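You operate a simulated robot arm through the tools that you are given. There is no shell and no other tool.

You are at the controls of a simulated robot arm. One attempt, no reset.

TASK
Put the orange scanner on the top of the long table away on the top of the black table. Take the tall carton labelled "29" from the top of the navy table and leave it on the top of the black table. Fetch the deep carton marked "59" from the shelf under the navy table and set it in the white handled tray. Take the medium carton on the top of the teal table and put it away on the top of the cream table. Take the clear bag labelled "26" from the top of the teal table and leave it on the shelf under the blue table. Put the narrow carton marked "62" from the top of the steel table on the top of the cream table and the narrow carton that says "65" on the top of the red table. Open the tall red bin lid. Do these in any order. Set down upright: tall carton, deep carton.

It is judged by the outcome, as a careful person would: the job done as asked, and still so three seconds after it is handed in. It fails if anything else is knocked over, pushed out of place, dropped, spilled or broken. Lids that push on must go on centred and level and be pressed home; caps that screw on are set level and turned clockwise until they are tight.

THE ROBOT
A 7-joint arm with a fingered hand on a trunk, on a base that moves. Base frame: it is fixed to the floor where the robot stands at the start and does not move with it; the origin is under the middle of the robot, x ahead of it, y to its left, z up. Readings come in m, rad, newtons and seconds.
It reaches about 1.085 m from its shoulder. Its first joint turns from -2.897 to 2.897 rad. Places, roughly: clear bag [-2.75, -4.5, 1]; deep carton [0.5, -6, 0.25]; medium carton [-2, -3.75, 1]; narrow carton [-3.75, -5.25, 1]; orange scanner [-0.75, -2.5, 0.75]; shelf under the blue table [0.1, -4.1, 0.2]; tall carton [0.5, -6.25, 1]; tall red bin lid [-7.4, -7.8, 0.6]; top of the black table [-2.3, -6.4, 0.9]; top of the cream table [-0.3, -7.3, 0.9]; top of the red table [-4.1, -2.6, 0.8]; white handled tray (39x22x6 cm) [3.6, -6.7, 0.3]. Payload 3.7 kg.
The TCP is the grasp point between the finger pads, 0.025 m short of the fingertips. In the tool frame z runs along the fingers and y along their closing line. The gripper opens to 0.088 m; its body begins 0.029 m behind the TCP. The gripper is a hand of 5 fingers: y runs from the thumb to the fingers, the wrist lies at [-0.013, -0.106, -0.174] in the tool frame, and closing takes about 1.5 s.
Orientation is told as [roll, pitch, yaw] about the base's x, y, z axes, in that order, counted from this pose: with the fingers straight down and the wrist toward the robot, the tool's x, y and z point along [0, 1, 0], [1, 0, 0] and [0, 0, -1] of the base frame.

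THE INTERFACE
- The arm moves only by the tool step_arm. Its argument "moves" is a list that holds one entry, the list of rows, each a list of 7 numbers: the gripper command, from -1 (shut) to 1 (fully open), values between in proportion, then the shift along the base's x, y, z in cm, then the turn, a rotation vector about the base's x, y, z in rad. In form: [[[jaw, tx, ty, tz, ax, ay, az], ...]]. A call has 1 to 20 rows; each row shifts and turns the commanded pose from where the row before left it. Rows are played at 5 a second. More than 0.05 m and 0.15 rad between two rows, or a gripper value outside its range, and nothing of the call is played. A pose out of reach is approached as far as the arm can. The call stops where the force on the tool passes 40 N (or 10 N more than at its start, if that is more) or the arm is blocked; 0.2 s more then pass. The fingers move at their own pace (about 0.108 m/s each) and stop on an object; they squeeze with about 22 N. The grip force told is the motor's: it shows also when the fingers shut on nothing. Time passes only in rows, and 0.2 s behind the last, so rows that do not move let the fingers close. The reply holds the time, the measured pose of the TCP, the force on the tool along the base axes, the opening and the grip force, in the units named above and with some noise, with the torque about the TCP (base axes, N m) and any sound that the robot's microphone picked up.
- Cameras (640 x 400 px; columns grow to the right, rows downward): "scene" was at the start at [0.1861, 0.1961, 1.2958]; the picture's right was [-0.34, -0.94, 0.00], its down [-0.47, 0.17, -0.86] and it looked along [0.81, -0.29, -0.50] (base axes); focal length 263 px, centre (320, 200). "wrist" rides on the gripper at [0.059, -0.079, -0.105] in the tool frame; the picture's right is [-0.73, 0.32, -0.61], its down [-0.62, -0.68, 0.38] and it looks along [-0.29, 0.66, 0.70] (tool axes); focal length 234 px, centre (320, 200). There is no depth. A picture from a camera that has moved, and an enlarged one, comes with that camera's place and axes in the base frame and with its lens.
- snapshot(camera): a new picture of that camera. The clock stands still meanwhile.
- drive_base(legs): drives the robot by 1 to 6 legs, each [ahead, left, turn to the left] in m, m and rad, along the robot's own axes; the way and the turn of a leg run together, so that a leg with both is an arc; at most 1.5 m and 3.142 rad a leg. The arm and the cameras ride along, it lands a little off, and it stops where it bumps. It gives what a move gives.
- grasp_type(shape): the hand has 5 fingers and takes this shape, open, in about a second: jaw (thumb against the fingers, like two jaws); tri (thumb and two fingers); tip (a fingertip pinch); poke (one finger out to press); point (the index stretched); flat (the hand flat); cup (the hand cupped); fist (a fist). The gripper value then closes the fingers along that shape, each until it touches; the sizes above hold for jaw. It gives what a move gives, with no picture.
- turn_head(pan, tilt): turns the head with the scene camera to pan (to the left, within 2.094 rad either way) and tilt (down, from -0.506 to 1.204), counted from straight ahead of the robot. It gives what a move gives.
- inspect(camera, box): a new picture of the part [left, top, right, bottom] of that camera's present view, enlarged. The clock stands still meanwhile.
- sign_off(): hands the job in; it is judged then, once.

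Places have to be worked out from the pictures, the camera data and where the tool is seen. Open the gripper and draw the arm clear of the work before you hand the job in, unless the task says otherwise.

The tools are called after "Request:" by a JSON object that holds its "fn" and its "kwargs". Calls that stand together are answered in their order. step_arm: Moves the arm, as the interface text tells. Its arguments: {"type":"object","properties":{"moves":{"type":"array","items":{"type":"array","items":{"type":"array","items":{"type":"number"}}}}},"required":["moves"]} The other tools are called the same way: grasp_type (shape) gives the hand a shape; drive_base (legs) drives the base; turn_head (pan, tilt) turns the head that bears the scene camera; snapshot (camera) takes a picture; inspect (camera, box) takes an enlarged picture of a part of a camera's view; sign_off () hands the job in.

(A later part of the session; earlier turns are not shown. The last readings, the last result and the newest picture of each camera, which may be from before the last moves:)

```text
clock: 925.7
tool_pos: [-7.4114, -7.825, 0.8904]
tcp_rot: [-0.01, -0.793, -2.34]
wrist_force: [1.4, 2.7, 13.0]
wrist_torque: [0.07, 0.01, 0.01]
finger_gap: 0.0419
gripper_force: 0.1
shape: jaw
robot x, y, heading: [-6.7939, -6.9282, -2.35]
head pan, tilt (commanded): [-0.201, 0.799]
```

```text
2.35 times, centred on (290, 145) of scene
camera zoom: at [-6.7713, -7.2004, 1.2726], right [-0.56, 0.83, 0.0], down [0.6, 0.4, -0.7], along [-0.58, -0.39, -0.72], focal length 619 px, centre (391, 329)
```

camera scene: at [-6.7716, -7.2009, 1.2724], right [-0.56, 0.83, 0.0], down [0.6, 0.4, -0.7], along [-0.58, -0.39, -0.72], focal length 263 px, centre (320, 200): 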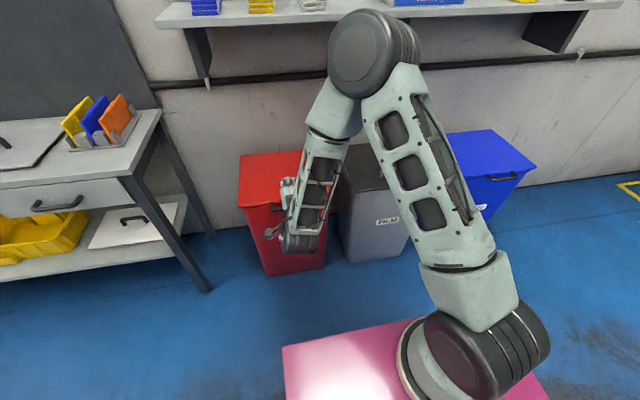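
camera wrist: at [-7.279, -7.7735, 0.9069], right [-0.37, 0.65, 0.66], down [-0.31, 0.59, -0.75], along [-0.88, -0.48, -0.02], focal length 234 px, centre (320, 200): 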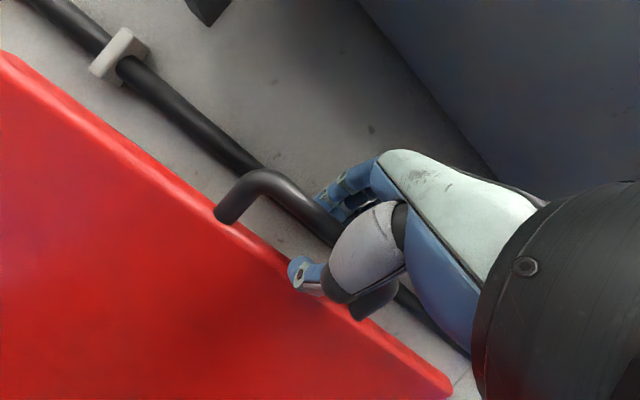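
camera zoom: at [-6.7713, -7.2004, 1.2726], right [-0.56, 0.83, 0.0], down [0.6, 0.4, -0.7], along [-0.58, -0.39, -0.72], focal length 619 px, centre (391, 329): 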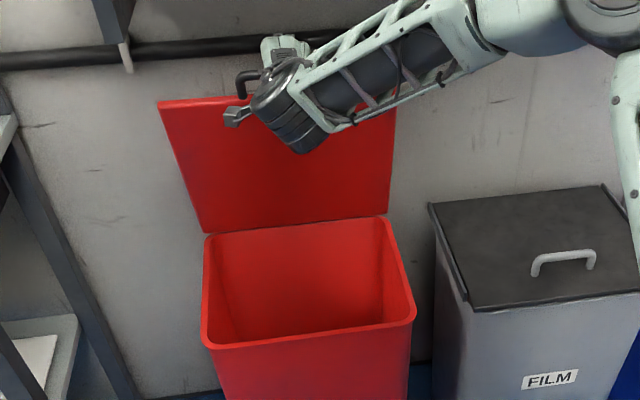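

The lid is almost vertical and the fingers press slightly on the handle. I raise 1 cm and continue pushing it over.

Request:
{"fn": "step_arm", "kwargs": {"moves": [[[0.2, -0.3, -0.3, 1.0, 0, 0, 0], [0.2, -1.2, -1.2, 0.5, 0, 0, 0], [0.2, -1.3, -1.3, 0.3, 0, 0, 0], [0.2, -1.3, -1.3, 0.1, 0, 0, 0], [0.2, 0, 0, 0, 0, 0, 0]]]}}

Request:
{"fn": "snapshot", "kwargs": {"camera": "wrist"}}

Request:
{"fn": "inspect", "kwargs": {"camera": "scene", "box": [180, 60, 400, 230]}}

```text
clock: 926.9
tool_pos: [-7.453, -7.8672, 0.9095]
tcp_rot: [-0.011, -0.794, -2.337]
wrist_force: [-0.3, 0.3, 6.8]
wrist_torque: [0.06, -0.03, -0.02]
finger_gap: 0.0475
gripper_force: 0.0
shape: jaw
robot x, y, heading: [-6.793, -6.927, -2.353]
head pan, tilt (commanded): [-0.201, 0.799]
```

```text
taken
camera wrist: at [-7.3197, -7.8153, 0.926], right [-0.37, 0.65, 0.66], down [-0.31, 0.59, -0.75], along [-0.88, -0.48, -0.02], focal length 234 px, centre (320, 200)
```

wrist: 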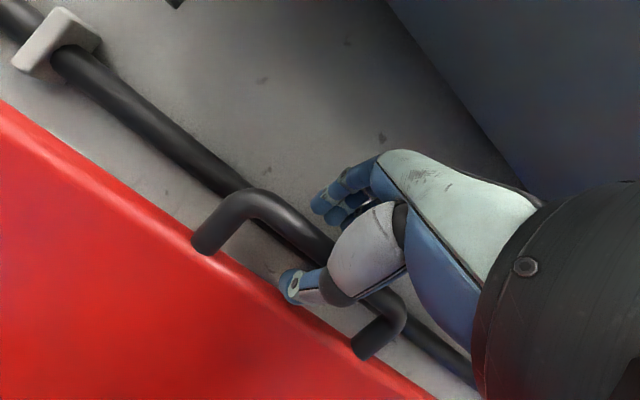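

```text
2.35 times, centred on (290, 145) of scene
camera zoom: at [-6.7715, -7.2007, 1.2725], right [-0.56, 0.83, 0.0], down [0.6, 0.4, -0.7], along [-0.58, -0.39, -0.72], focal length 619 px, centre (391, 329)
```

zoom: 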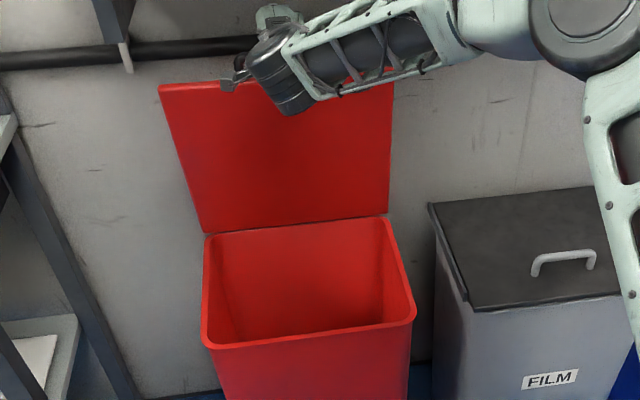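

The lid is vertical now. I push it about 5 cm further so that it leans back.

Request:
{"fn": "step_arm", "kwargs": {"moves": [[[0.3, -1.2, -1.2, 0.0, 0, 0, 0], [0.3, -1.2, -1.2, -0.1, 0, 0, 0], [0.3, -1.2, -1.2, -0.2, 0, 0, 0], [0.3, 0, 0, 0, 0, 0, 0]]]}}

Request:
{"fn": "snapshot", "kwargs": {"camera": "wrist"}}

Request:
{"fn": "inspect", "kwargs": {"camera": "scene", "box": [180, 60, 400, 230]}}

```text
clock: 927.4
tool_pos: [-7.4628, -7.8836, 0.9087]
tcp_rot: [-0.011, -0.793, -2.334]
wrist_force: [20.5, 33.6, 5.2]
wrist_torque: [-0.01, 0.01, 0.37]
finger_gap: 0.052
gripper_force: 0.0
shape: jaw
robot x, y, heading: [-6.7911, -6.9232, -2.351]
head pan, tilt (commanded): [-0.201, 0.799]
stopped in row 2: the force on the tool passed its limit at 67 N (the readings are from after the stop); the commanded pose is now the measured one
```

```text
taken
camera wrist: at [-7.331, -7.8299, 0.9264], right [-0.38, 0.65, 0.66], down [-0.31, 0.59, -0.75], along [-0.87, -0.48, -0.02], focal length 234 px, centre (320, 200)
```

wrist: 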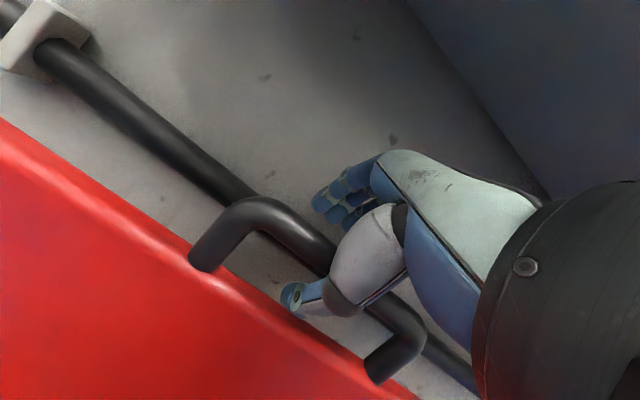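

```text
2.35 times, centred on (290, 145) of scene
camera zoom: at [-6.7704, -7.1991, 1.2727], right [-0.56, 0.83, 0.0], down [0.6, 0.4, -0.7], along [-0.58, -0.39, -0.72], focal length 619 px, centre (391, 329)
```

zoom: 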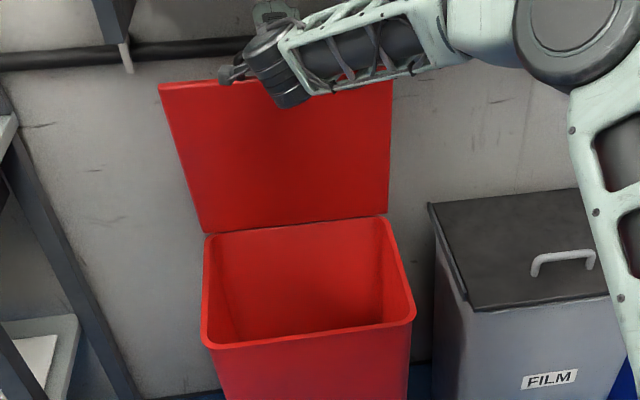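

The lid leans about 6° past vertical and the fingers touch the wall. I withdraw the hand along its own axis (back and up), leaving the lid open.

Request:
{"fn": "step_arm", "kwargs": {"moves": [[[0.3, 0.5, 0.5, 0.7, 0, 0, 0], [0.4, 0.75, 0.75, 1.05, 0, 0, 0], [0.6, 1.0, 1.0, 1.4, 0, 0, 0], [0.8, 1.0, 1.0, 1.4, 0, 0, 0], [0.8, 1.0, 1.0, 1.4, 0, 0, 0], [0.8, 0, 0, 0, 0, 0, 0]]]}}

Request:
{"fn": "snapshot", "kwargs": {"camera": "wrist"}}

Request:
{"fn": "inspect", "kwargs": {"camera": "scene", "box": [180, 60, 400, 230]}}

```text
clock: 928.8
tool_pos: [-7.4236, -7.8406, 0.9656]
tcp_rot: [-0.011, -0.792, -2.334]
wrist_force: [0.0, 0.7, -0.2]
wrist_torque: [-0.02, -0.02, -0.04]
finger_gap: 0.079
gripper_force: 0.0
shape: jaw
robot x, y, heading: [-6.7975, -6.9269, -2.351]
head pan, tilt (commanded): [-0.201, 0.799]
```

```text
taken
camera wrist: at [-7.2901, -7.7887, 0.9832], right [-0.37, 0.65, 0.66], down [-0.31, 0.59, -0.75], along [-0.88, -0.48, -0.02], focal length 234 px, centre (320, 200)
```

wrist: 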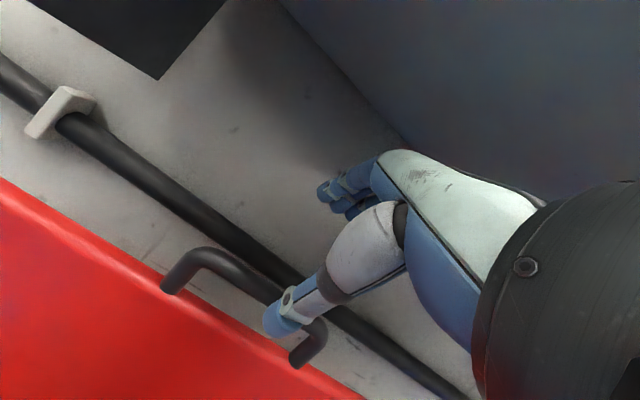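

```text
2.35 times, centred on (290, 145) of scene
camera zoom: at [-6.7715, -7.2008, 1.2724], right [-0.56, 0.83, 0.0], down [0.6, 0.4, -0.7], along [-0.58, -0.39, -0.72], focal length 619 px, centre (391, 329)
```

zoom: 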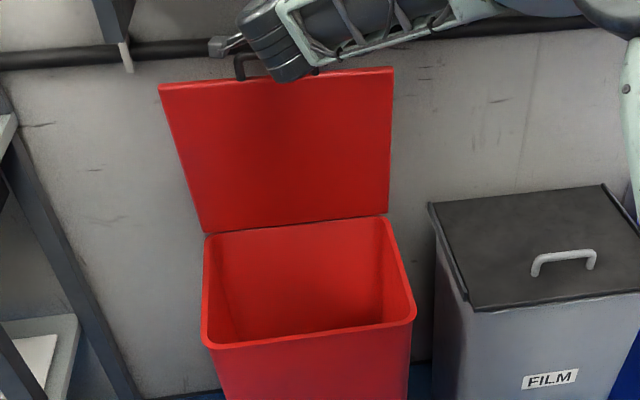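

The lid stays open by itself. I continue withdrawing clear of it.

Request:
{"fn": "step_arm", "kwargs": {"moves": [[[0.8, 1.2, 1.2, 1.6, 0, 0, 0], [0.8, 1.2, 1.2, 1.6, 0, 0, 0], [0.8, 1.6, 1.6, 1.6, 0, 0, 0], [0.8, 2.5, 2.5, 0.5, 0, 0, 0], [0.8, 2.5, 2.5, 0, 0, 0, 0], [1, 2.5, 2.5, 0, 0, 0, 0], [1, 0, 0, 0, 0, 0, 0]]]}}

Request:
{"fn": "snapshot", "kwargs": {"camera": "wrist"}}

Request:
{"fn": "snapshot", "kwargs": {"camera": "scene"}}

```text
clock: 930.4
tool_pos: [-7.3061, -7.7247, 1.0208]
tcp_rot: [-0.01, -0.788, -2.335]
wrist_force: [0.5, -0.1, 0.7]
wrist_torque: [-0.02, -0.01, 0.01]
finger_gap: 0.0877
gripper_force: 0.1
shape: jaw
robot x, y, heading: [-6.7939, -6.9261, -2.352]
head pan, tilt (commanded): [-0.201, 0.799]
```

```text
taken
camera wrist: at [-7.1733, -7.6721, 1.0382], right [-0.37, 0.65, 0.66], down [-0.31, 0.59, -0.75], along [-0.88, -0.48, -0.02], focal length 234 px, centre (320, 200)
```

wrist: 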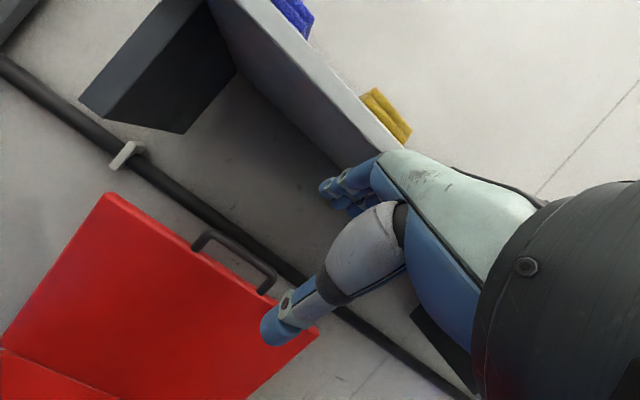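

```text
taken
camera scene: at [-6.7715, -7.2008, 1.2724], right [-0.56, 0.83, 0.0], down [0.6, 0.4, -0.7], along [-0.58, -0.39, -0.72], focal length 263 px, centre (320, 200)
```

scene: 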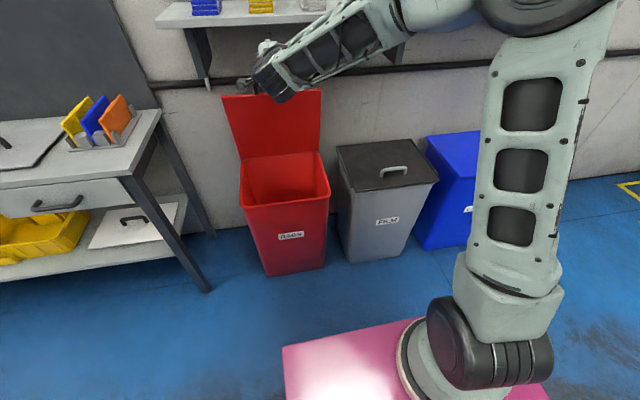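

The red bin's lid is open and staying. I bring the arm back to its natural pose and return for the clear bag.

Request:
{"fn": "step_arm", "kwargs": {"moves": [[[1, 2.5, 2.5, 0, 0, 0, 0], [1, 2.1, 2.1, 1.5, 0.0926, -0.0926, 0], [1, 2.1, 2.1, 1.5, 0.0926, -0.0926, 0], [1, 2.1, 2.1, 1.5, 0.0926, -0.0926, 0], [1, 2.1, 2.1, 1.5, 0.0926, -0.0926, 0], [1, 1.0, 1.0, 1.5, 0.0926, -0.0926, 0], [1, 0.5, 0.5, 1.5, 0.0926, -0.0926, 0], [1, 0, 0, 0, 0, 0, 0]]]}}

Request:
{"fn": "snapshot", "kwargs": {"camera": "scene"}}

```text
clock: 932.2
tool_pos: [-7.1832, -7.6027, 1.1116]
tcp_rot: [0.004, -0.003, -2.341]
wrist_force: [-0.2, -0.8, 0.5]
wrist_torque: [0.01, 0.01, -0.05]
finger_gap: 0.0877
gripper_force: 0.0
shape: jaw
robot x, y, heading: [-6.7959, -6.9272, -2.352]
head pan, tilt (commanded): [-0.201, 0.799]
```

```text
taken
camera scene: at [-6.7714, -7.2008, 1.2724], right [-0.56, 0.83, 0.0], down [0.6, 0.4, -0.7], along [-0.58, -0.39, -0.72], focal length 263 px, centre (320, 200)
```

scene: 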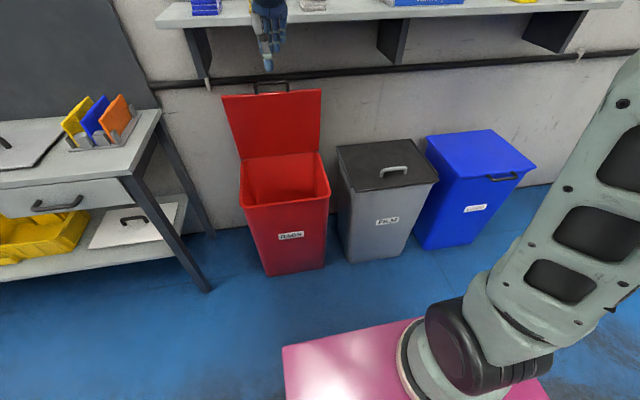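

The lid is open. I tuck the hand closer and drive back past the oven to the first aisle.

Request:
{"fn": "step_arm", "kwargs": {"moves": [[[1, 1.0, 3.9, 0.5, 0, 0, 0], [1, 1.0, 3.9, 0.5, 0, 0, 0], [1, 1.0, 3.9, 0.5, 0, 0, 0], [1, 2.0, 2.0, 0.5, 0, 0, 0], [1, 0, 0, 0, 0, 0, 0]]]}}

Request:
{"fn": "drive_base", "kwargs": {"legs": [[0.0, -0.6, 0.0], [-1.05, 0.0, 0.0], [-1.05, 0.0, 0.0]]}}

Request:
{"fn": "drive_base", "kwargs": {"legs": [[0.0, 1.22, 0.0], [0.0, 1.22, 0.0]]}}

```text
clock: 933.4
tool_pos: [-7.1333, -7.4659, 1.1299]
tcp_rot: [0.006, -0.003, -2.341]
wrist_force: [0.7, 0.3, 0.1]
wrist_torque: [0.02, 0.05, -0.01]
finger_gap: 0.0878
gripper_force: 0.0
shape: jaw
robot x, y, heading: [-6.7936, -6.9269, -2.354]
head pan, tilt (commanded): [-0.201, 0.799]
```

```text
clock: 946.9
tool_pos: [-6.0934, -5.5465, 1.13]
tcp_rot: [0.005, -0.005, -2.337]
wrist_force: [-0.1, -0.7, 1.2]
wrist_torque: [-0.01, -0.01, 0.02]
finger_gap: 0.0878
gripper_force: 0.1
shape: jaw
robot x, y, heading: [-5.7565, -5.0093, -2.348]
head pan, tilt (commanded): [-0.201, 0.799]
```

```text
clock: 959.0
tool_pos: [-4.2908, -7.2636, 1.1294]
tcp_rot: [0.007, -0.003, -2.314]
wrist_force: [-0.1, 0.5, -0.2]
wrist_torque: [0.03, 0.01, 0.0]
finger_gap: 0.0879
gripper_force: 0.1
shape: jaw
robot x, y, heading: [-3.9646, -6.7168, -2.325]
head pan, tilt (commanded): [-0.201, 0.799]
```

I reverse down the first aisle to the teal table's bags.

Request:
{"fn": "drive_base", "kwargs": {"legs": [[0.0, 0.0, -0.031], [-0.9, 0.0, 0.0], [-0.9, 0.0, 0.0], [-0.85, 0.0, 0.0]]}}

Request:
{"fn": "turn_head", "kwargs": {"pan": -0.8, "tilt": 0.5}}

Request:
{"fn": "snapshot", "kwargs": {"camera": "scene"}}

Request:
{"fn": "turn_head", "kwargs": {"pan": -1.6, "tilt": 0.5}}

Request:
{"fn": "snapshot", "kwargs": {"camera": "scene"}}

```text
clock: 972.5
tool_pos: [-2.4347, -5.3657, 1.1299]
tcp_rot: [0.005, -0.002, -2.328]
wrist_force: [0.3, -0.3, 0.0]
wrist_torque: [0.0, -0.01, -0.01]
finger_gap: 0.0875
gripper_force: 0.0
shape: jaw
robot x, y, heading: [-2.1066, -4.8235, -2.342]
head pan, tilt (commanded): [-0.201, 0.799]
```

```text
clock: 973.5
tool_pos: [-2.4345, -5.3672, 1.1303]
tcp_rot: [0.004, -0.003, -2.328]
wrist_force: [0.0, 0.2, -0.4]
wrist_torque: [0.0, -0.02, 0.04]
finger_gap: 0.0876
gripper_force: 0.1
shape: jaw
robot x, y, heading: [-2.1035, -4.8242, -2.338]
head pan, tilt (commanded): [-0.799, 0.499]
```

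```text
taken
camera scene: at [-2.1011, -5.0513, 1.2984], right [-0.01, 1.0, 0.0], down [0.48, 0.0, -0.88], along [-0.88, -0.01, -0.48], focal length 263 px, centre (320, 200)
```

scene: 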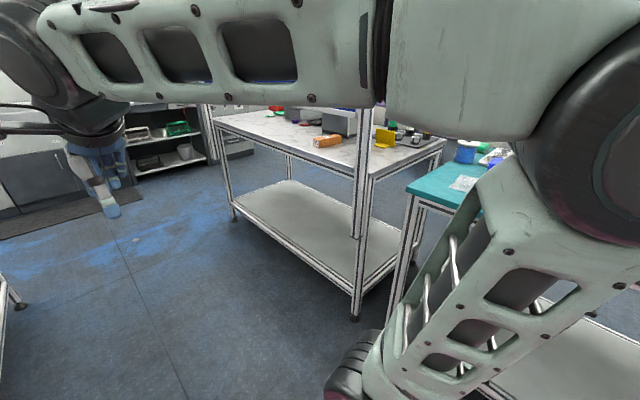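

```text
clock: 974.7
tool_pos: [-2.436, -5.3665, 1.1304]
tcp_rot: [0.005, -0.004, -2.327]
wrist_force: [-0.8, 0.4, 0.0]
wrist_torque: [0.0, -0.01, 0.03]
finger_gap: 0.088
gripper_force: 0.1
shape: jaw
robot x, y, heading: [-2.106, -4.825, -2.335]
head pan, tilt (commanded): [-1.6, 0.499]
```

```text
taken
camera scene: at [-2.0739, -4.9858, 1.2984], right [0.71, 0.7, 0.0], down [0.34, -0.34, -0.88], along [-0.61, 0.63, -0.48], focal length 263 px, centre (320, 200)
```

scene: 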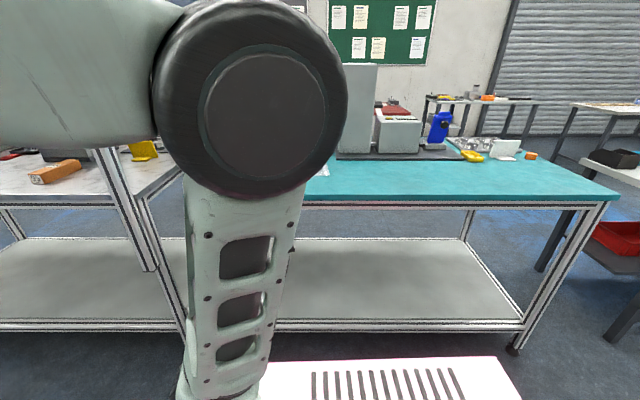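

The arm hides the bags from the head camera, so I swing the hand over the teal table and use the wrist camera.

Request:
{"fn": "step_arm", "kwargs": {"moves": [[[1, -1.79, 4.38, 0.25, 0, 0, -0.08], [1, -1.79, 4.38, 0.25, 0, 0, -0.08], [1, -1.79, 4.38, 0.25, 0, 0, -0.08], [1, -1.79, 4.38, 0.25, 0, 0, -0.08], [1, -1.79, 4.38, 0.25, 0, 0, -0.08], [1, -1.79, 4.38, 0.25, 0, 0, -0.08], [1, -1.79, 4.38, 0.25, 0, 0, -0.08], [1, -1.79, 4.38, 0.25, 0, 0, -0.08], [1, -1.79, 4.38, 0.25, 0, 0, -0.08], [1, -1.79, 4.38, 0.25, 0, 0, -0.08], [1, -1.79, 4.38, 0.25, 0, 0, -0.08], [1, -1.79, 4.38, 0.25, 0, 0, -0.08], [1, -1.79, 4.38, 0.25, 0, 0, -0.08], [1, -1.79, 4.38, 0.25, 0, 0, -0.08], [1, -1.79, 4.38, 0.25, 0, 0, -0.08], [1, -1.79, 4.38, 0.25, 0, 0, -0.08], [1, -1.79, 4.38, 0.25, 0, 0, -0.08], [1, -1.79, 4.38, 0.25, 0, 0, -0.08], [1, 0, 0, 0, 0, 0, 0]]]}}

Request:
{"fn": "snapshot", "kwargs": {"camera": "wrist"}}

Request:
{"fn": "snapshot", "kwargs": {"camera": "scene"}}

```text
clock: 978.7
tool_pos: [-2.7577, -4.5746, 1.1746]
tcp_rot: [0.004, -0.004, 2.517]
wrist_force: [-0.1, -0.2, 0.2]
wrist_torque: [0.01, 0.04, -0.01]
finger_gap: 0.0877
gripper_force: 0.1
shape: jaw
robot x, y, heading: [-2.1021, -4.8229, -2.335]
head pan, tilt (commanded): [-1.6, 0.499]
```

```text
taken
camera wrist: at [-2.7284, -4.6687, 1.2794], right [0.17, 0.78, 0.61], down [0.92, 0.11, -0.39], along [-0.37, 0.62, -0.69], focal length 234 px, centre (320, 200)
```

wrist: 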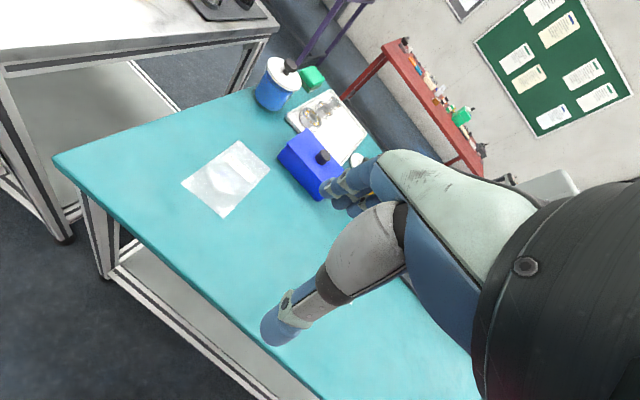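

```text
taken
camera scene: at [-2.0738, -4.9857, 1.2984], right [0.71, 0.7, 0.0], down [0.33, -0.34, -0.88], along [-0.61, 0.63, -0.48], focal length 263 px, centre (320, 200)
```

scene: 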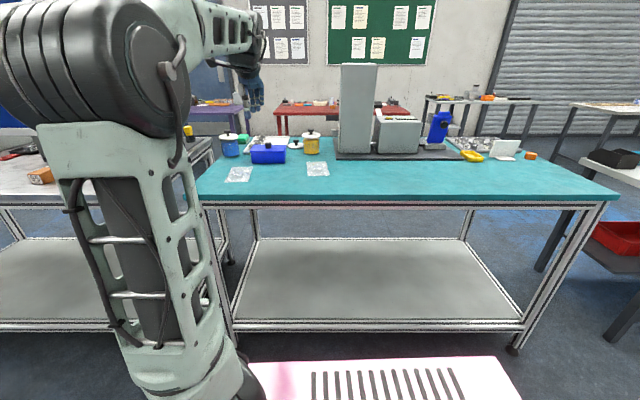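

Now both bags are visible in the scene view; I enlarge them to read the labels.

Request:
{"fn": "inspect", "kwargs": {"camera": "scene", "box": [200, 120, 360, 220]}}

Request:
{"fn": "inspect", "kwargs": {"camera": "wrist", "box": [150, 110, 310, 240]}}

```text
4.00 times, centred on (280, 170) of scene
camera zoom: at [-2.0738, -4.9857, 1.2984], right [0.71, 0.7, 0.0], down [0.33, -0.34, -0.88], along [-0.61, 0.63, -0.48], focal length 1052 px, centre (480, 320)
```

zoom: 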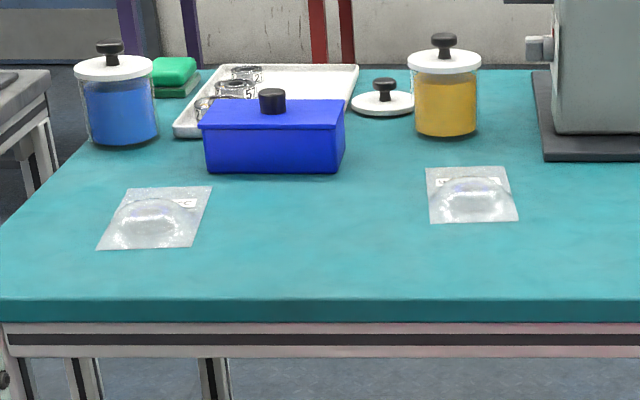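

```text
3.08 times, centred on (230, 175) of wrist
camera zoom: at [-2.7284, -4.6687, 1.2794], right [0.17, 0.78, 0.61], down [0.92, 0.11, -0.39], along [-0.37, 0.62, -0.69], focal length 720 px, centre (597, 277)
```

zoom: 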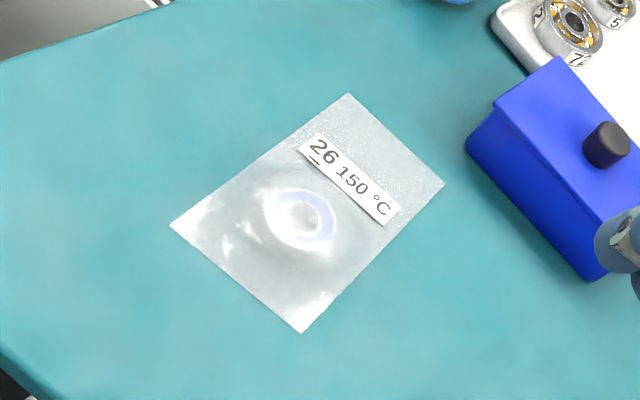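

The bag farther along reads "26 150 °C"; it holds a ring about 4 cm wide at roughly a 5.294, b 1.137. I move above the ring.

Request:
{"fn": "step_arm", "kwargs": {"moves": [[[1, -3.64, 0.54, -3.0, 0, 0, -0.032], [1, -3.64, 0.54, -3.0, 0, 0, -0.032], [1, -3.64, 0.54, -3.0, 0, 0, -0.032], [1, -3.64, 0.54, -3.0, 0, 0, -0.032], [1, -3.64, 0.54, -3.0, 0, 0, -0.032], [1, 0, 0, -2, 0, 0, 0], [1, 0, 0, 0, 0, 0, 0]]]}}

Request:
{"fn": "snapshot", "kwargs": {"camera": "wrist"}}

Request:
{"fn": "inspect", "kwargs": {"camera": "scene", "box": [200, 100, 360, 220]}}

```text
clock: 980.3
tool_pos: [-2.9389, -4.5531, 1.0045]
tcp_rot: [0.005, -0.002, 2.357]
wrist_force: [-0.1, -0.2, -0.4]
wrist_torque: [-0.01, 0.0, -0.02]
finger_gap: 0.0879
gripper_force: 0.2
shape: jaw
robot x, y, heading: [-2.1054, -4.8232, -2.333]
head pan, tilt (commanded): [-1.6, 0.499]
```

```text
taken
camera wrist: at [-2.9248, -4.6499, 1.1094], right [0.29, 0.74, 0.61], down [0.92, -0.04, -0.39], along [-0.26, 0.67, -0.69], focal length 234 px, centre (320, 200)
```

wrist: 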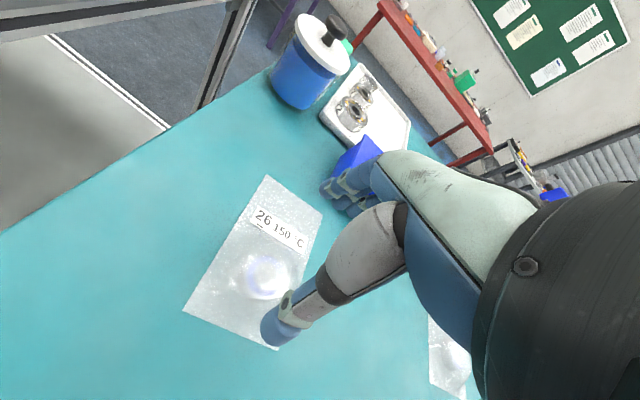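

```text
3.33 times, centred on (280, 160) of scene
camera zoom: at [-2.0738, -4.9857, 1.2984], right [0.71, 0.7, 0.0], down [0.33, -0.34, -0.88], along [-0.61, 0.63, -0.48], focal length 877 px, centre (453, 333)
```

zoom: 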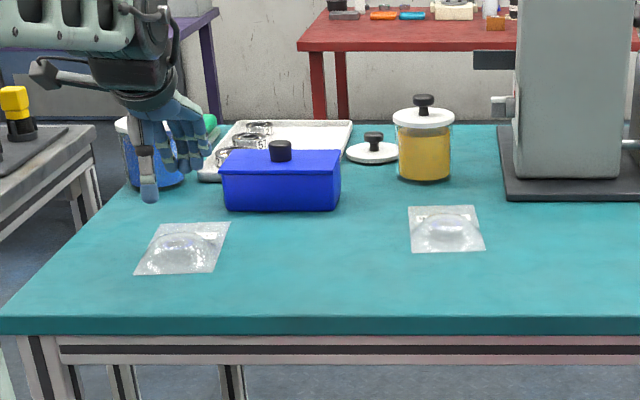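

Ring is right below. I descend to z≈0.93 and then in fine steps to just touch the table.

Request:
{"fn": "step_arm", "kwargs": {"moves": [[[1, 0.9, 0.9, -3, 0, 0, 0], [1, 0, 0, -3, 0, 0, 0], [1, 0, 0, -1.3, 0, 0, 0], [1, 0, 0, 0, 0, 0, 0]]]}}

Request:
{"fn": "snapshot", "kwargs": {"camera": "wrist"}}

Request:
{"fn": "inspect", "kwargs": {"camera": "scene", "box": [200, 120, 320, 210]}}

```text
clock: 981.3
tool_pos: [-2.9296, -4.5421, 0.9338]
tcp_rot: [0.005, -0.004, 2.356]
wrist_force: [-0.2, -1.4, 0.1]
wrist_torque: [0.0, 0.02, -0.01]
finger_gap: 0.0876
gripper_force: 0.1
shape: jaw
robot x, y, heading: [-2.1031, -4.8228, -2.335]
head pan, tilt (commanded): [-1.6, 0.499]
```

```text
taken
camera wrist: at [-2.9154, -4.6389, 1.0384], right [0.29, 0.74, 0.61], down [0.92, -0.04, -0.39], along [-0.26, 0.67, -0.69], focal length 234 px, centre (320, 200)
```

wrist: 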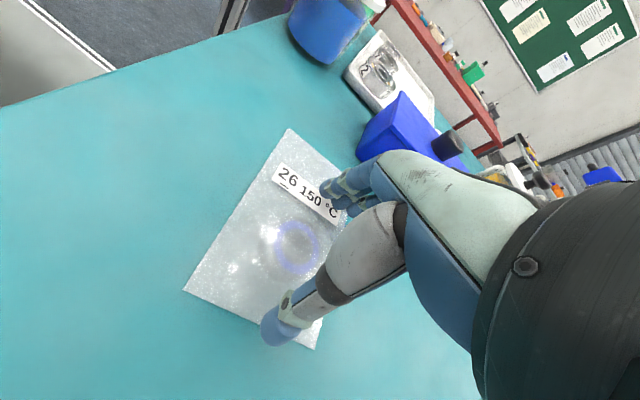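

```text
4.44 times, centred on (260, 165) of scene
camera zoom: at [-2.0739, -4.9857, 1.2984], right [0.71, 0.7, 0.0], down [0.33, -0.34, -0.88], along [-0.61, 0.63, -0.48], focal length 1169 px, centre (587, 356)
```

zoom: 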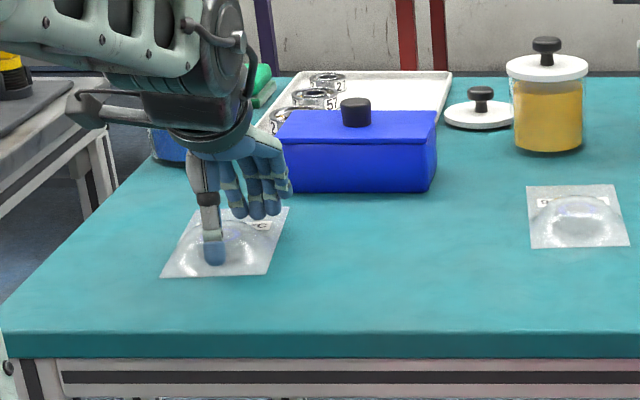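

The ring is centred between thumb and fingers. I lower in 3 mm steps until a light touch.

Request:
{"fn": "step_arm", "kwargs": {"moves": [[[1, 0, 0, -0.5, 0, 0, 0], [1, 0, 0, -0.4, 0, 0, 0], [1, 0, 0, 0, 0, 0, 0]]]}}

Request:
{"fn": "step_arm", "kwargs": {"moves": [[[1, 0, 0, -0.3, 0, 0, 0], [1, 0, 0, 0, 0, 0, 0]]]}}

Request:
{"fn": "step_arm", "kwargs": {"moves": [[[1, 0, 0, -0.3, 0, 0, 0], [1, 0, 0, 0, 0, 0, 0]]]}}

```text
clock: 982.1
tool_pos: [-2.9297, -4.5418, 0.9269]
tcp_rot: [0.006, -0.01, 2.357]
wrist_force: [2.5, -2.4, 19.2]
wrist_torque: [0.74, 0.49, -0.02]
finger_gap: 0.0863
gripper_force: 0.0
shape: jaw
robot x, y, heading: [-2.1059, -4.8241, -2.341]
head pan, tilt (commanded): [-1.6, 0.499]
```

```text
clock: 982.8
tool_pos: [-2.9321, -4.5422, 0.9277]
tcp_rot: [0.008, -0.014, 2.357]
wrist_force: [2.7, -1.3, 16.2]
wrist_torque: [0.63, 0.35, 0.0]
finger_gap: 0.0864
gripper_force: 0.0
shape: jaw
robot x, y, heading: [-2.1034, -4.823, -2.338]
head pan, tilt (commanded): [-1.6, 0.499]
stopped in row 2: the force on the tool passed its limit at 41 N (the readings are from after the stop); the commanded pose is now the measured one
```

```text
clock: 983.4
tool_pos: [-2.9305, -4.5412, 0.9257]
tcp_rot: [0.005, -0.014, 2.356]
wrist_force: [2.3, -2.5, 39.9]
wrist_torque: [0.92, 0.59, -0.05]
finger_gap: 0.0858
gripper_force: 0.1
shape: jaw
robot x, y, heading: [-2.1025, -4.8226, -2.34]
head pan, tilt (commanded): [-1.6, 0.499]
```

Fingertips are on the table. I raise 3 mm and close around the ring.

Request:
{"fn": "step_arm", "kwargs": {"moves": [[[1, 0, 0, 0.35, -0.005, 0.012, 0], [0.5, 0, 0, 0, 0, 0, 0], [0.0, 0, 0, 0, 0, 0, 0], [-0.5, 0, 0, 0, 0, 0, 0], [-1, 0, 0, 0, 0, 0, 0], [-1, 0, 0, 0, 0, 0, 0], [-1, 0, 0, 0, 0, 0, 0], [-1, 0, 0, 0, 0, 0, 0], [-1, 0, 0, 0, 0, 0, 0], [-1, 0, 0, 0, 0, 0, 0]]]}}

Request:
{"fn": "snapshot", "kwargs": {"camera": "wrist"}}

Request:
{"fn": "inspect", "kwargs": {"camera": "scene", "box": [200, 120, 320, 210]}}

```text
clock: 985.6
tool_pos: [-2.9299, -4.5412, 0.9259]
tcp_rot: [0.02, -0.017, 2.358]
wrist_force: [7.9, -7.9, 42.6]
wrist_torque: [0.6, 0.62, -0.05]
finger_gap: 0.0762
gripper_force: 22.2
shape: jaw
robot x, y, heading: [-2.1034, -4.8219, -2.331]
head pan, tilt (commanded): [-1.6, 0.499]
```

```text
taken
camera wrist: at [-2.9136, -4.6388, 1.0308], right [0.3, 0.74, 0.6], down [0.91, -0.04, -0.41], along [-0.28, 0.67, -0.69], focal length 234 px, centre (320, 200)
```

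wrist: 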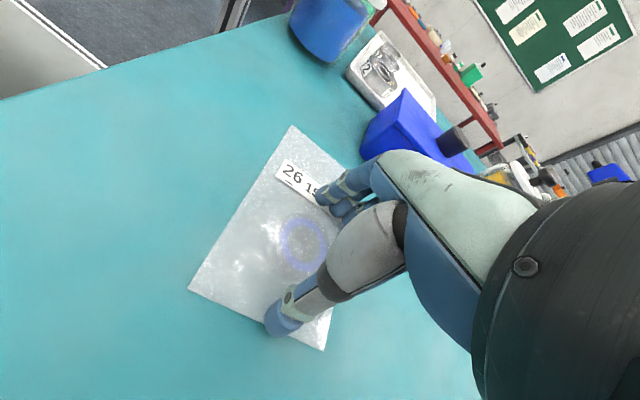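

```text
4.44 times, centred on (260, 165) of scene
camera zoom: at [-2.0721, -4.9866, 1.2983], right [0.71, 0.7, 0.0], down [0.33, -0.34, -0.88], along [-0.61, 0.63, -0.48], focal length 1169 px, centre (587, 356)
```

zoom: 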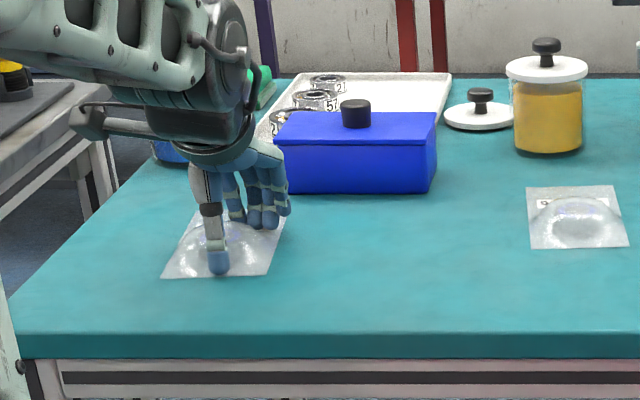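

The fingers jammed at 7.6 cm while pressing on the table. I open, raise 8 mm and try again.

Request:
{"fn": "step_arm", "kwargs": {"moves": [[[1, 0, 0, 0, 0, 0, 0], [1, 0, 0, 0.8, -0.015, 0.015, 0], [1, 0, 0, 0, 0, 0, 0], [1, 0, 0, 0, 0, 0, 0], [0.5, 0, 0, 0, 0, 0, 0], [0, 0, 0, 0, 0, 0, 0], [-0.5, 0, 0, 0, 0, 0, 0], [-1, 0, 0, 0, 0, 0, 0], [-1, 0, 0, 0, 0, 0, 0], [-1, 0, 0, 0, 0, 0, 0], [-1, 0, 0, 0, 0, 0, 0], [-1, 0, 0, 0, 0, 0, 0]]]}}

Request:
{"fn": "snapshot", "kwargs": {"camera": "wrist"}}

Request:
{"fn": "inspect", "kwargs": {"camera": "scene", "box": [200, 120, 320, 210]}}

```text
clock: 988.2
tool_pos: [-2.9319, -4.5413, 0.931]
tcp_rot: [0.039, -0.012, 2.356]
wrist_force: [-0.3, 0.4, 0.0]
wrist_torque: [-0.02, -0.01, -0.02]
finger_gap: 0.0353
gripper_force: 21.7
shape: jaw
robot x, y, heading: [-2.1058, -4.8218, -2.337]
head pan, tilt (commanded): [-1.6, 0.499]
```

```text
taken
camera wrist: at [-2.9135, -4.6362, 1.0379], right [0.31, 0.75, 0.58], down [0.91, -0.05, -0.42], along [-0.29, 0.66, -0.7], focal length 234 px, centre (320, 200)
```

wrist: 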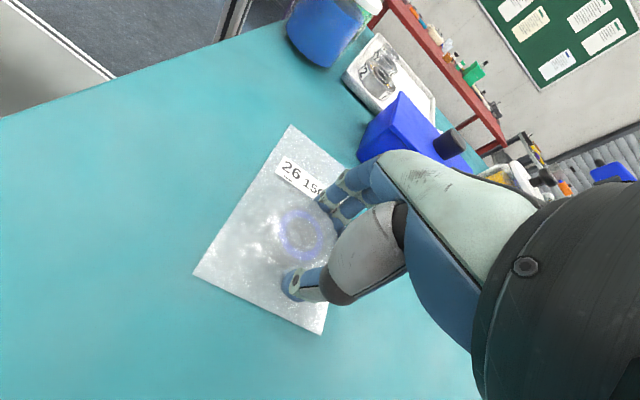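

```text
4.44 times, centred on (260, 165) of scene
camera zoom: at [-2.0739, -4.9857, 1.2984], right [0.71, 0.7, 0.0], down [0.34, -0.34, -0.88], along [-0.61, 0.63, -0.48], focal length 1169 px, centre (587, 356)
```

zoom: 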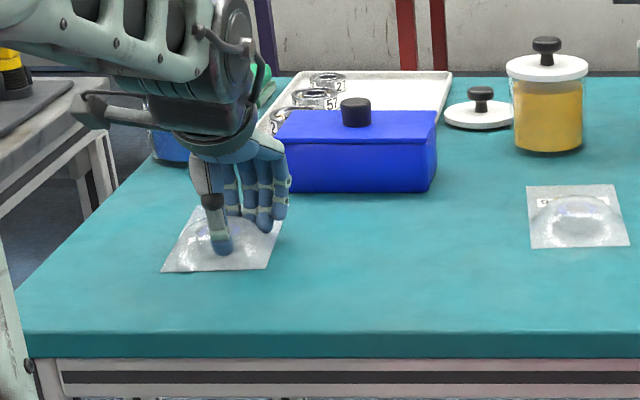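

Now the grip closed to 3.5 cm on the ring with no table force. I lift gently and check.

Request:
{"fn": "step_arm", "kwargs": {"moves": [[[-1, 0, 0, 0.8, 0, 0, 0], [-1, 0, 0, 1.2, 0, 0, 0], [-1, 0, 0, 2, 0, 0, 0], [-1, 0, 0, 0, 0, 0, 0]]]}}

Request:
{"fn": "snapshot", "kwargs": {"camera": "wrist"}}

Request:
{"fn": "inspect", "kwargs": {"camera": "scene", "box": [200, 120, 320, 210]}}

```text
clock: 989.2
tool_pos: [-2.9311, -4.5424, 0.9712]
tcp_rot: [0.039, -0.013, 2.356]
wrist_force: [0.7, 0.4, -0.5]
wrist_torque: [-0.01, -0.04, -0.03]
finger_gap: 0.0353
gripper_force: 21.6
shape: jaw
robot x, y, heading: [-2.1028, -4.8259, -2.335]
head pan, tilt (commanded): [-1.6, 0.499]
```

```text
taken
camera wrist: at [-2.9138, -4.6375, 1.078], right [0.31, 0.75, 0.58], down [0.91, -0.05, -0.42], along [-0.29, 0.66, -0.7], focal length 234 px, centre (320, 200)
```

wrist: 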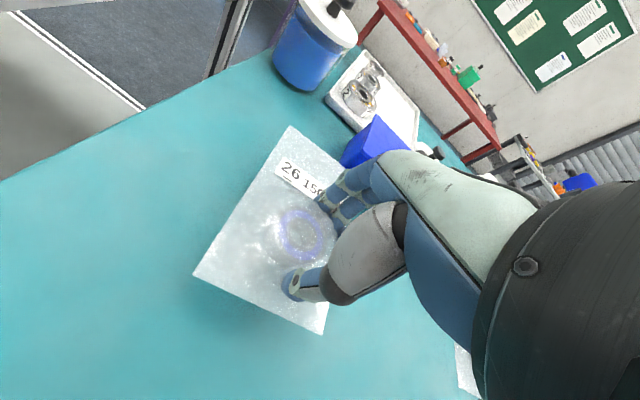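

```text
4.44 times, centred on (260, 165) of scene
camera zoom: at [-2.0739, -4.9857, 1.2984], right [0.71, 0.7, 0.0], down [0.34, -0.34, -0.88], along [-0.61, 0.63, -0.48], focal length 1169 px, centre (587, 356)
```

zoom: 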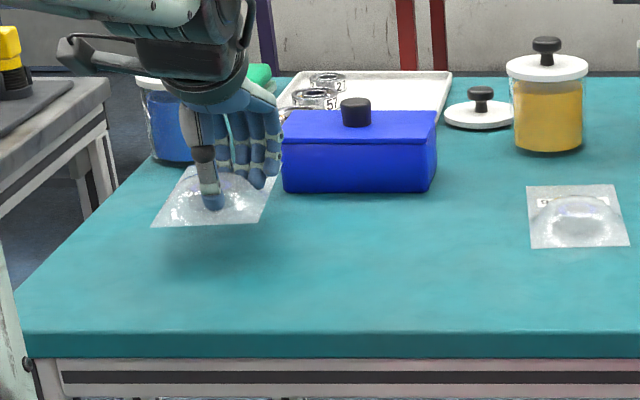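

The bag is held. I raise it and swing it back in front of the robot.

Request:
{"fn": "step_arm", "kwargs": {"moves": [[[-1, 0, 0, 4.5, 0, 0, 0], [-1, 0, 0, 4.5, 0, 0, 0], [-1, 0, 0, 4.5, 0, 0, 0], [-1, 0, 0, 1, 0, 0, 0]]]}}

Request:
{"fn": "step_arm", "kwargs": {"moves": [[[-1, 2.42, -4.02, 0, 0, 0, 0.08], [-1, 2.42, -4.02, 0, 0, 0, 0.08], [-1, 2.42, -4.02, 0, 0, 0, 0.08], [-1, 2.42, -4.02, 0, 0, 0, 0.08], [-1, 2.42, -4.02, 0, 0, 0, 0.08], [-1, 2.42, -4.02, 0, 0, 0, 0.08], [-1, 2.42, -4.02, 0, 0, 0, 0.08], [-1, 2.42, -4.02, 0, 0, 0, 0.08], [-1, 2.42, -4.02, 0, 0, 0, 0.08], [-1, 2.42, -4.02, 0, 0, 0, 0.08], [-1, 2.42, -4.02, 0, 0, 0, 0.08], [-1, 2.42, -4.02, 0, 0, 0, 0.08], [-1, 2.42, -4.02, 0, 0, 0, 0.08], [-1, 2.42, -4.02, 0, 0, 0, 0.08], [-1, 2.42, -4.02, 0, 0, 0, 0.08], [-1, 2.42, -4.02, 0, 0, 0, 0.08], [-1, 2.42, -4.02, 0, 0, 0, 0.08], [-1, 2.42, -4.02, 0, 0, 0, 0.08], [-1, 2.42, -4.02, 0, 0, 0, 0.08], [-1, 0, 0, 0, 0, 0, 0]]]}}

Request:
{"fn": "turn_head", "kwargs": {"pan": 2.09, "tilt": 0.5}}

Request:
{"fn": "snapshot", "kwargs": {"camera": "scene"}}

```text
clock: 990.2
tool_pos: [-2.9308, -4.5412, 1.1168]
tcp_rot: [0.039, -0.013, 2.356]
wrist_force: [-1.0, -0.5, -0.2]
wrist_torque: [0.02, -0.06, 0.01]
finger_gap: 0.0353
gripper_force: 21.6
shape: jaw
robot x, y, heading: [-2.1034, -4.824, -2.341]
head pan, tilt (commanded): [-1.6, 0.499]
```

```text
clock: 994.4
tool_pos: [-2.4713, -5.3047, 1.116]
tcp_rot: [0.038, -0.012, -2.407]
wrist_force: [0.0, 0.5, -0.7]
wrist_torque: [0.01, 0.05, -0.04]
finger_gap: 0.0348
gripper_force: 22.3
shape: jaw
robot x, y, heading: [-2.1002, -4.8246, -2.334]
head pan, tilt (commanded): [-1.6, 0.499]
```

```text
clock: 997.4
tool_pos: [-2.4718, -5.3041, 1.1168]
tcp_rot: [0.039, -0.012, -2.408]
wrist_force: [-0.8, -1.0, -1.4]
wrist_torque: [0.03, 0.03, 0.0]
finger_gap: 0.0348
gripper_force: 21.6
shape: jaw
robot x, y, heading: [-2.1051, -4.8255, -2.336]
head pan, tilt (commanded): [2.089, 0.499]
```

```text
taken
camera scene: at [-1.9219, -5.0732, 1.2984], right [-0.25, -0.97, 0.0], down [-0.46, 0.12, -0.88], along [0.85, -0.22, -0.48], focal length 263 px, centre (320, 200)
```

scene: 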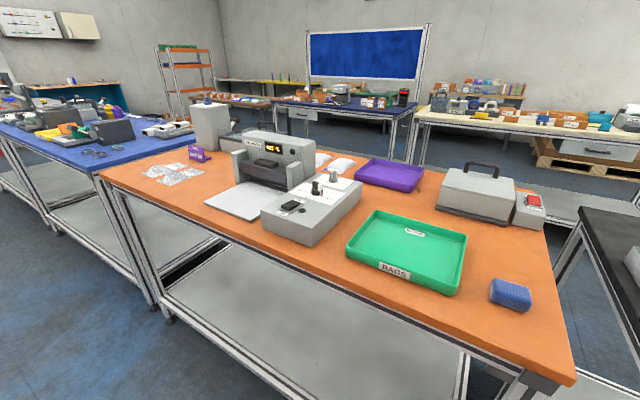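

I reverse along the aisle to the blue table and turn to face it.

Request:
{"fn": "drive_base", "kwargs": {"legs": [[-1.0, -0.08, -0.02], [-1.05, 0.0, 0.0]]}}

Request:
{"fn": "drive_base", "kwargs": {"legs": [[0.0, 0.0, 0.78], [0.0, 0.0, 0.78]]}}

Request:
{"fn": "turn_head", "kwargs": {"pan": 0.0, "tilt": 0.9}}

Request:
{"fn": "snapshot", "kwargs": {"camera": "scene"}}

```text
clock: 1007.7
tool_pos: [-1.0792, -3.7831, 1.1161]
tcp_rot: [0.038, -0.014, -2.438]
wrist_force: [-0.1, -0.4, -0.7]
wrist_torque: [0.04, 0.02, 0.02]
finger_gap: 0.0348
gripper_force: 22.8
shape: jaw
robot x, y, heading: [-0.6993, -3.3122, -2.364]
head pan, tilt (commanded): [2.089, 0.499]
```

```text
clock: 1012.2
tool_pos: [-0.2305, -3.699, 1.1152]
tcp_rot: [0.039, -0.014, -0.871]
wrist_force: [-0.1, -0.5, -1.4]
wrist_torque: [-0.01, -0.02, 0.01]
finger_gap: 0.0347
gripper_force: 21.9
shape: jaw
robot x, y, heading: [-0.7021, -3.3096, -0.8]
head pan, tilt (commanded): [2.089, 0.499]
```

```text
clock: 1014.2
tool_pos: [-0.2297, -3.6993, 1.116]
tcp_rot: [0.038, -0.014, -0.872]
wrist_force: [0.6, -0.2, -1.2]
wrist_torque: [-0.01, 0.01, 0.01]
finger_gap: 0.0348
gripper_force: 21.8
shape: jaw
robot x, y, heading: [-0.6968, -3.3114, -0.8]
head pan, tilt (commanded): [0.0, 0.901]
```

```text
taken
camera scene: at [-0.4125, -3.2821, 1.2645], right [-0.72, -0.7, 0.0], down [-0.55, 0.56, -0.62], along [0.43, -0.45, -0.78], focal length 263 px, centre (320, 200)
```

scene: 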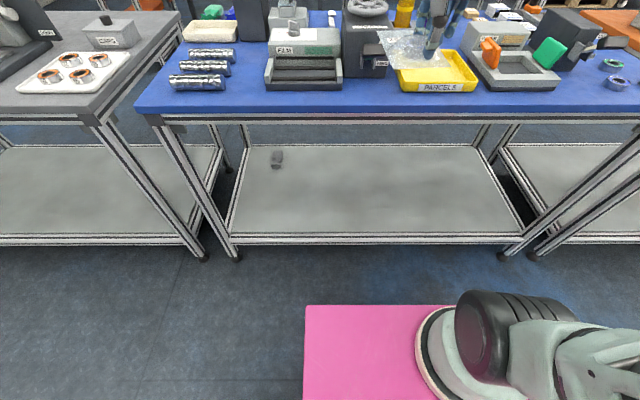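

The blue table's shelf (z≈0.21) is empty apart from a small block on its left. I back off 6 cm, align the hand, and lower the bag in front of the table.

Request:
{"fn": "drive_base", "kwargs": {"legs": [[-0.06, 0.0, 0.015]]}}

Request:
{"fn": "step_arm", "kwargs": {"moves": [[[-1, -1.0, -3.3, 0, 0, 0, 0.02], [-1, -1.0, -3.3, 0, 0, 0, 0.02], [-1, -1.0, -3.3, 0, 0, 0, 0.02], [-1, -1.0, -3.3, 0, 0, 0, 0.02], [-1, 0, 0, 0, 0, 0, 0]]]}}

Request:
{"fn": "snapshot", "kwargs": {"camera": "scene"}}

Request:
{"fn": "snapshot", "kwargs": {"camera": "wrist"}}

```text
clock: 1015.2
tool_pos: [-0.266, -3.6494, 1.1165]
tcp_rot: [0.037, -0.015, -0.858]
wrist_force: [-0.3, -0.5, -0.6]
wrist_torque: [0.0, 0.03, -0.02]
finger_gap: 0.0343
gripper_force: 22.1
shape: jaw
robot x, y, heading: [-0.7352, -3.2699, -0.783]
head pan, tilt (commanded): [0.0, 0.901]
```

```text
clock: 1016.4
tool_pos: [-0.3076, -3.7832, 1.1172]
tcp_rot: [0.037, -0.015, -0.776]
wrist_force: [0.1, -0.4, -0.6]
wrist_torque: [-0.01, 0.04, -0.03]
finger_gap: 0.0346
gripper_force: 21.7
shape: jaw
robot x, y, heading: [-0.7388, -3.2739, -0.785]
head pan, tilt (commanded): [0.0, 0.901]
```

```text
taken
camera scene: at [-0.4548, -3.2355, 1.2645], right [-0.71, -0.71, 0.0], down [-0.55, 0.56, -0.62], along [0.44, -0.44, -0.78], focal length 263 px, centre (320, 200)
```

scene: 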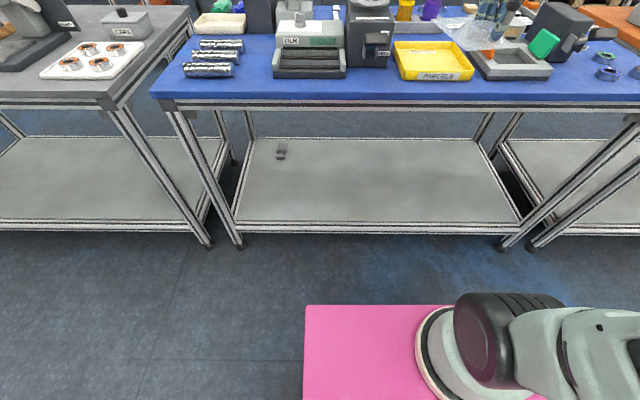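

```text
taken
camera wrist: at [-0.3267, -3.6864, 1.2215], right [-0.3, -0.75, 0.58], down [-0.91, 0.04, -0.42], along [0.29, -0.66, -0.7], focal length 234 px, centre (320, 200)
```

wrist: 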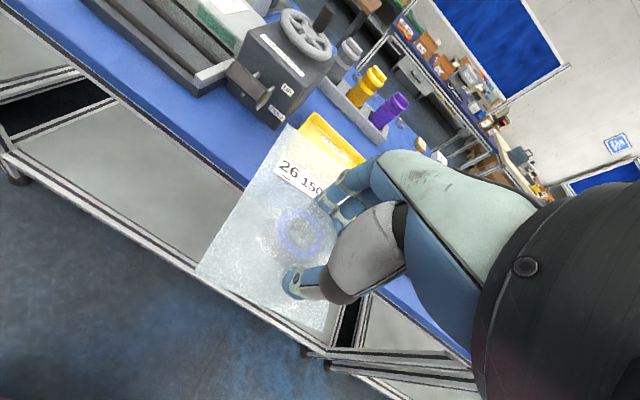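

I shift the base 0.2 m left for arm clearance, bring the bag back to a≈2.9, and lower it in front of the table.

Request:
{"fn": "drive_base", "kwargs": {"legs": [[0.0, 0.2, 0.0]]}}

Request:
{"fn": "step_arm", "kwargs": {"moves": [[[-1, -3.0, -3.0, 0, 0, 0, 0], [-1, -3.0, -3.0, 0, 0, 0, 0], [-1, -3.0, -3.0, 0, 0, 0, 0], [-1, -3.0, -3.0, 0, 0, 0, 0], [-1, -2.5, -2.5, -2, 0, 0, 0], [-1, 0, 0, -4.5, 0, 0, 0], [-1, 0, 0, -4.5, 0, 0, 0], [-1, 0, 0, -4.5, 0, 0, 0], [-1, 0, 0, -4.5, 0, 0, 0], [-1, 0, 0, -4.5, 0, 0, 0], [-1, 0, 0, -4.5, 0, 0, 0], [-1, 0, 0, 0, 0, 0, 0]]]}}

Request:
{"fn": "snapshot", "kwargs": {"camera": "scene"}}

Request:
{"fn": "snapshot", "kwargs": {"camera": "wrist"}}

```text
clock: 1018.0
tool_pos: [-0.1632, -3.637, 1.1155]
tcp_rot: [0.04, -0.014, -0.775]
wrist_force: [0.6, -0.2, -0.5]
wrist_torque: [-0.02, 0.03, 0.0]
finger_gap: 0.0348
gripper_force: 22.5
shape: jaw
robot x, y, heading: [-0.5954, -3.1267, -0.783]
head pan, tilt (commanded): [0.0, 0.901]
```

```text
clock: 1020.6
tool_pos: [-0.307, -3.7855, 0.8244]
tcp_rot: [0.037, -0.013, -0.776]
wrist_force: [0.3, 0.2, -0.9]
wrist_torque: [0.0, 0.03, -0.02]
finger_gap: 0.0342
gripper_force: 22.2
shape: jaw
robot x, y, heading: [-0.5953, -3.1285, -0.787]
head pan, tilt (commanded): [0.0, 0.901]
```

```text
taken
camera scene: at [-0.3121, -3.0917, 1.2645], right [-0.71, -0.71, 0.0], down [-0.56, 0.55, -0.62], along [0.44, -0.44, -0.78], focal length 263 px, centre (320, 200)
```

scene: 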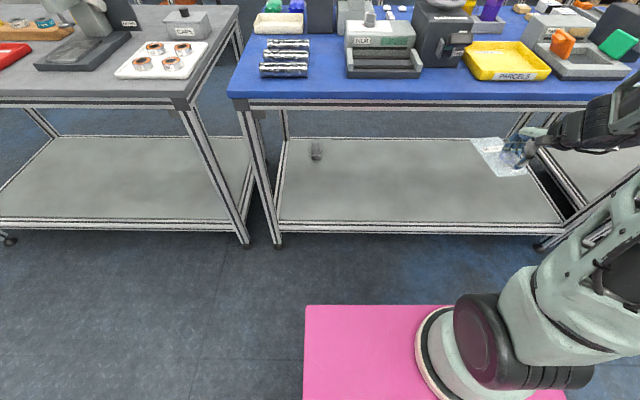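

```text
taken
camera wrist: at [-0.3267, -3.6891, 0.9301], right [-0.3, -0.76, 0.58], down [-0.91, 0.04, -0.42], along [0.29, -0.65, -0.7], focal length 234 px, centre (320, 200)
```

wrist: 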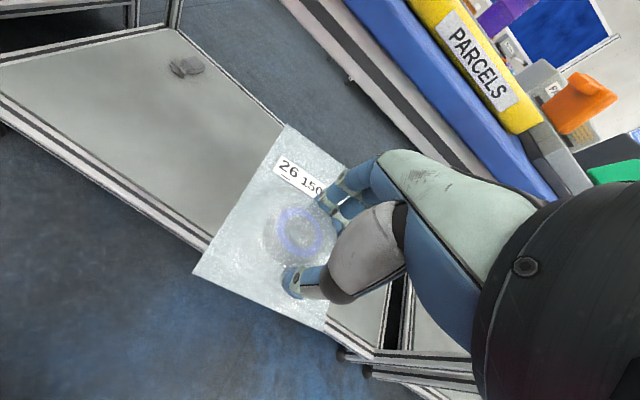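

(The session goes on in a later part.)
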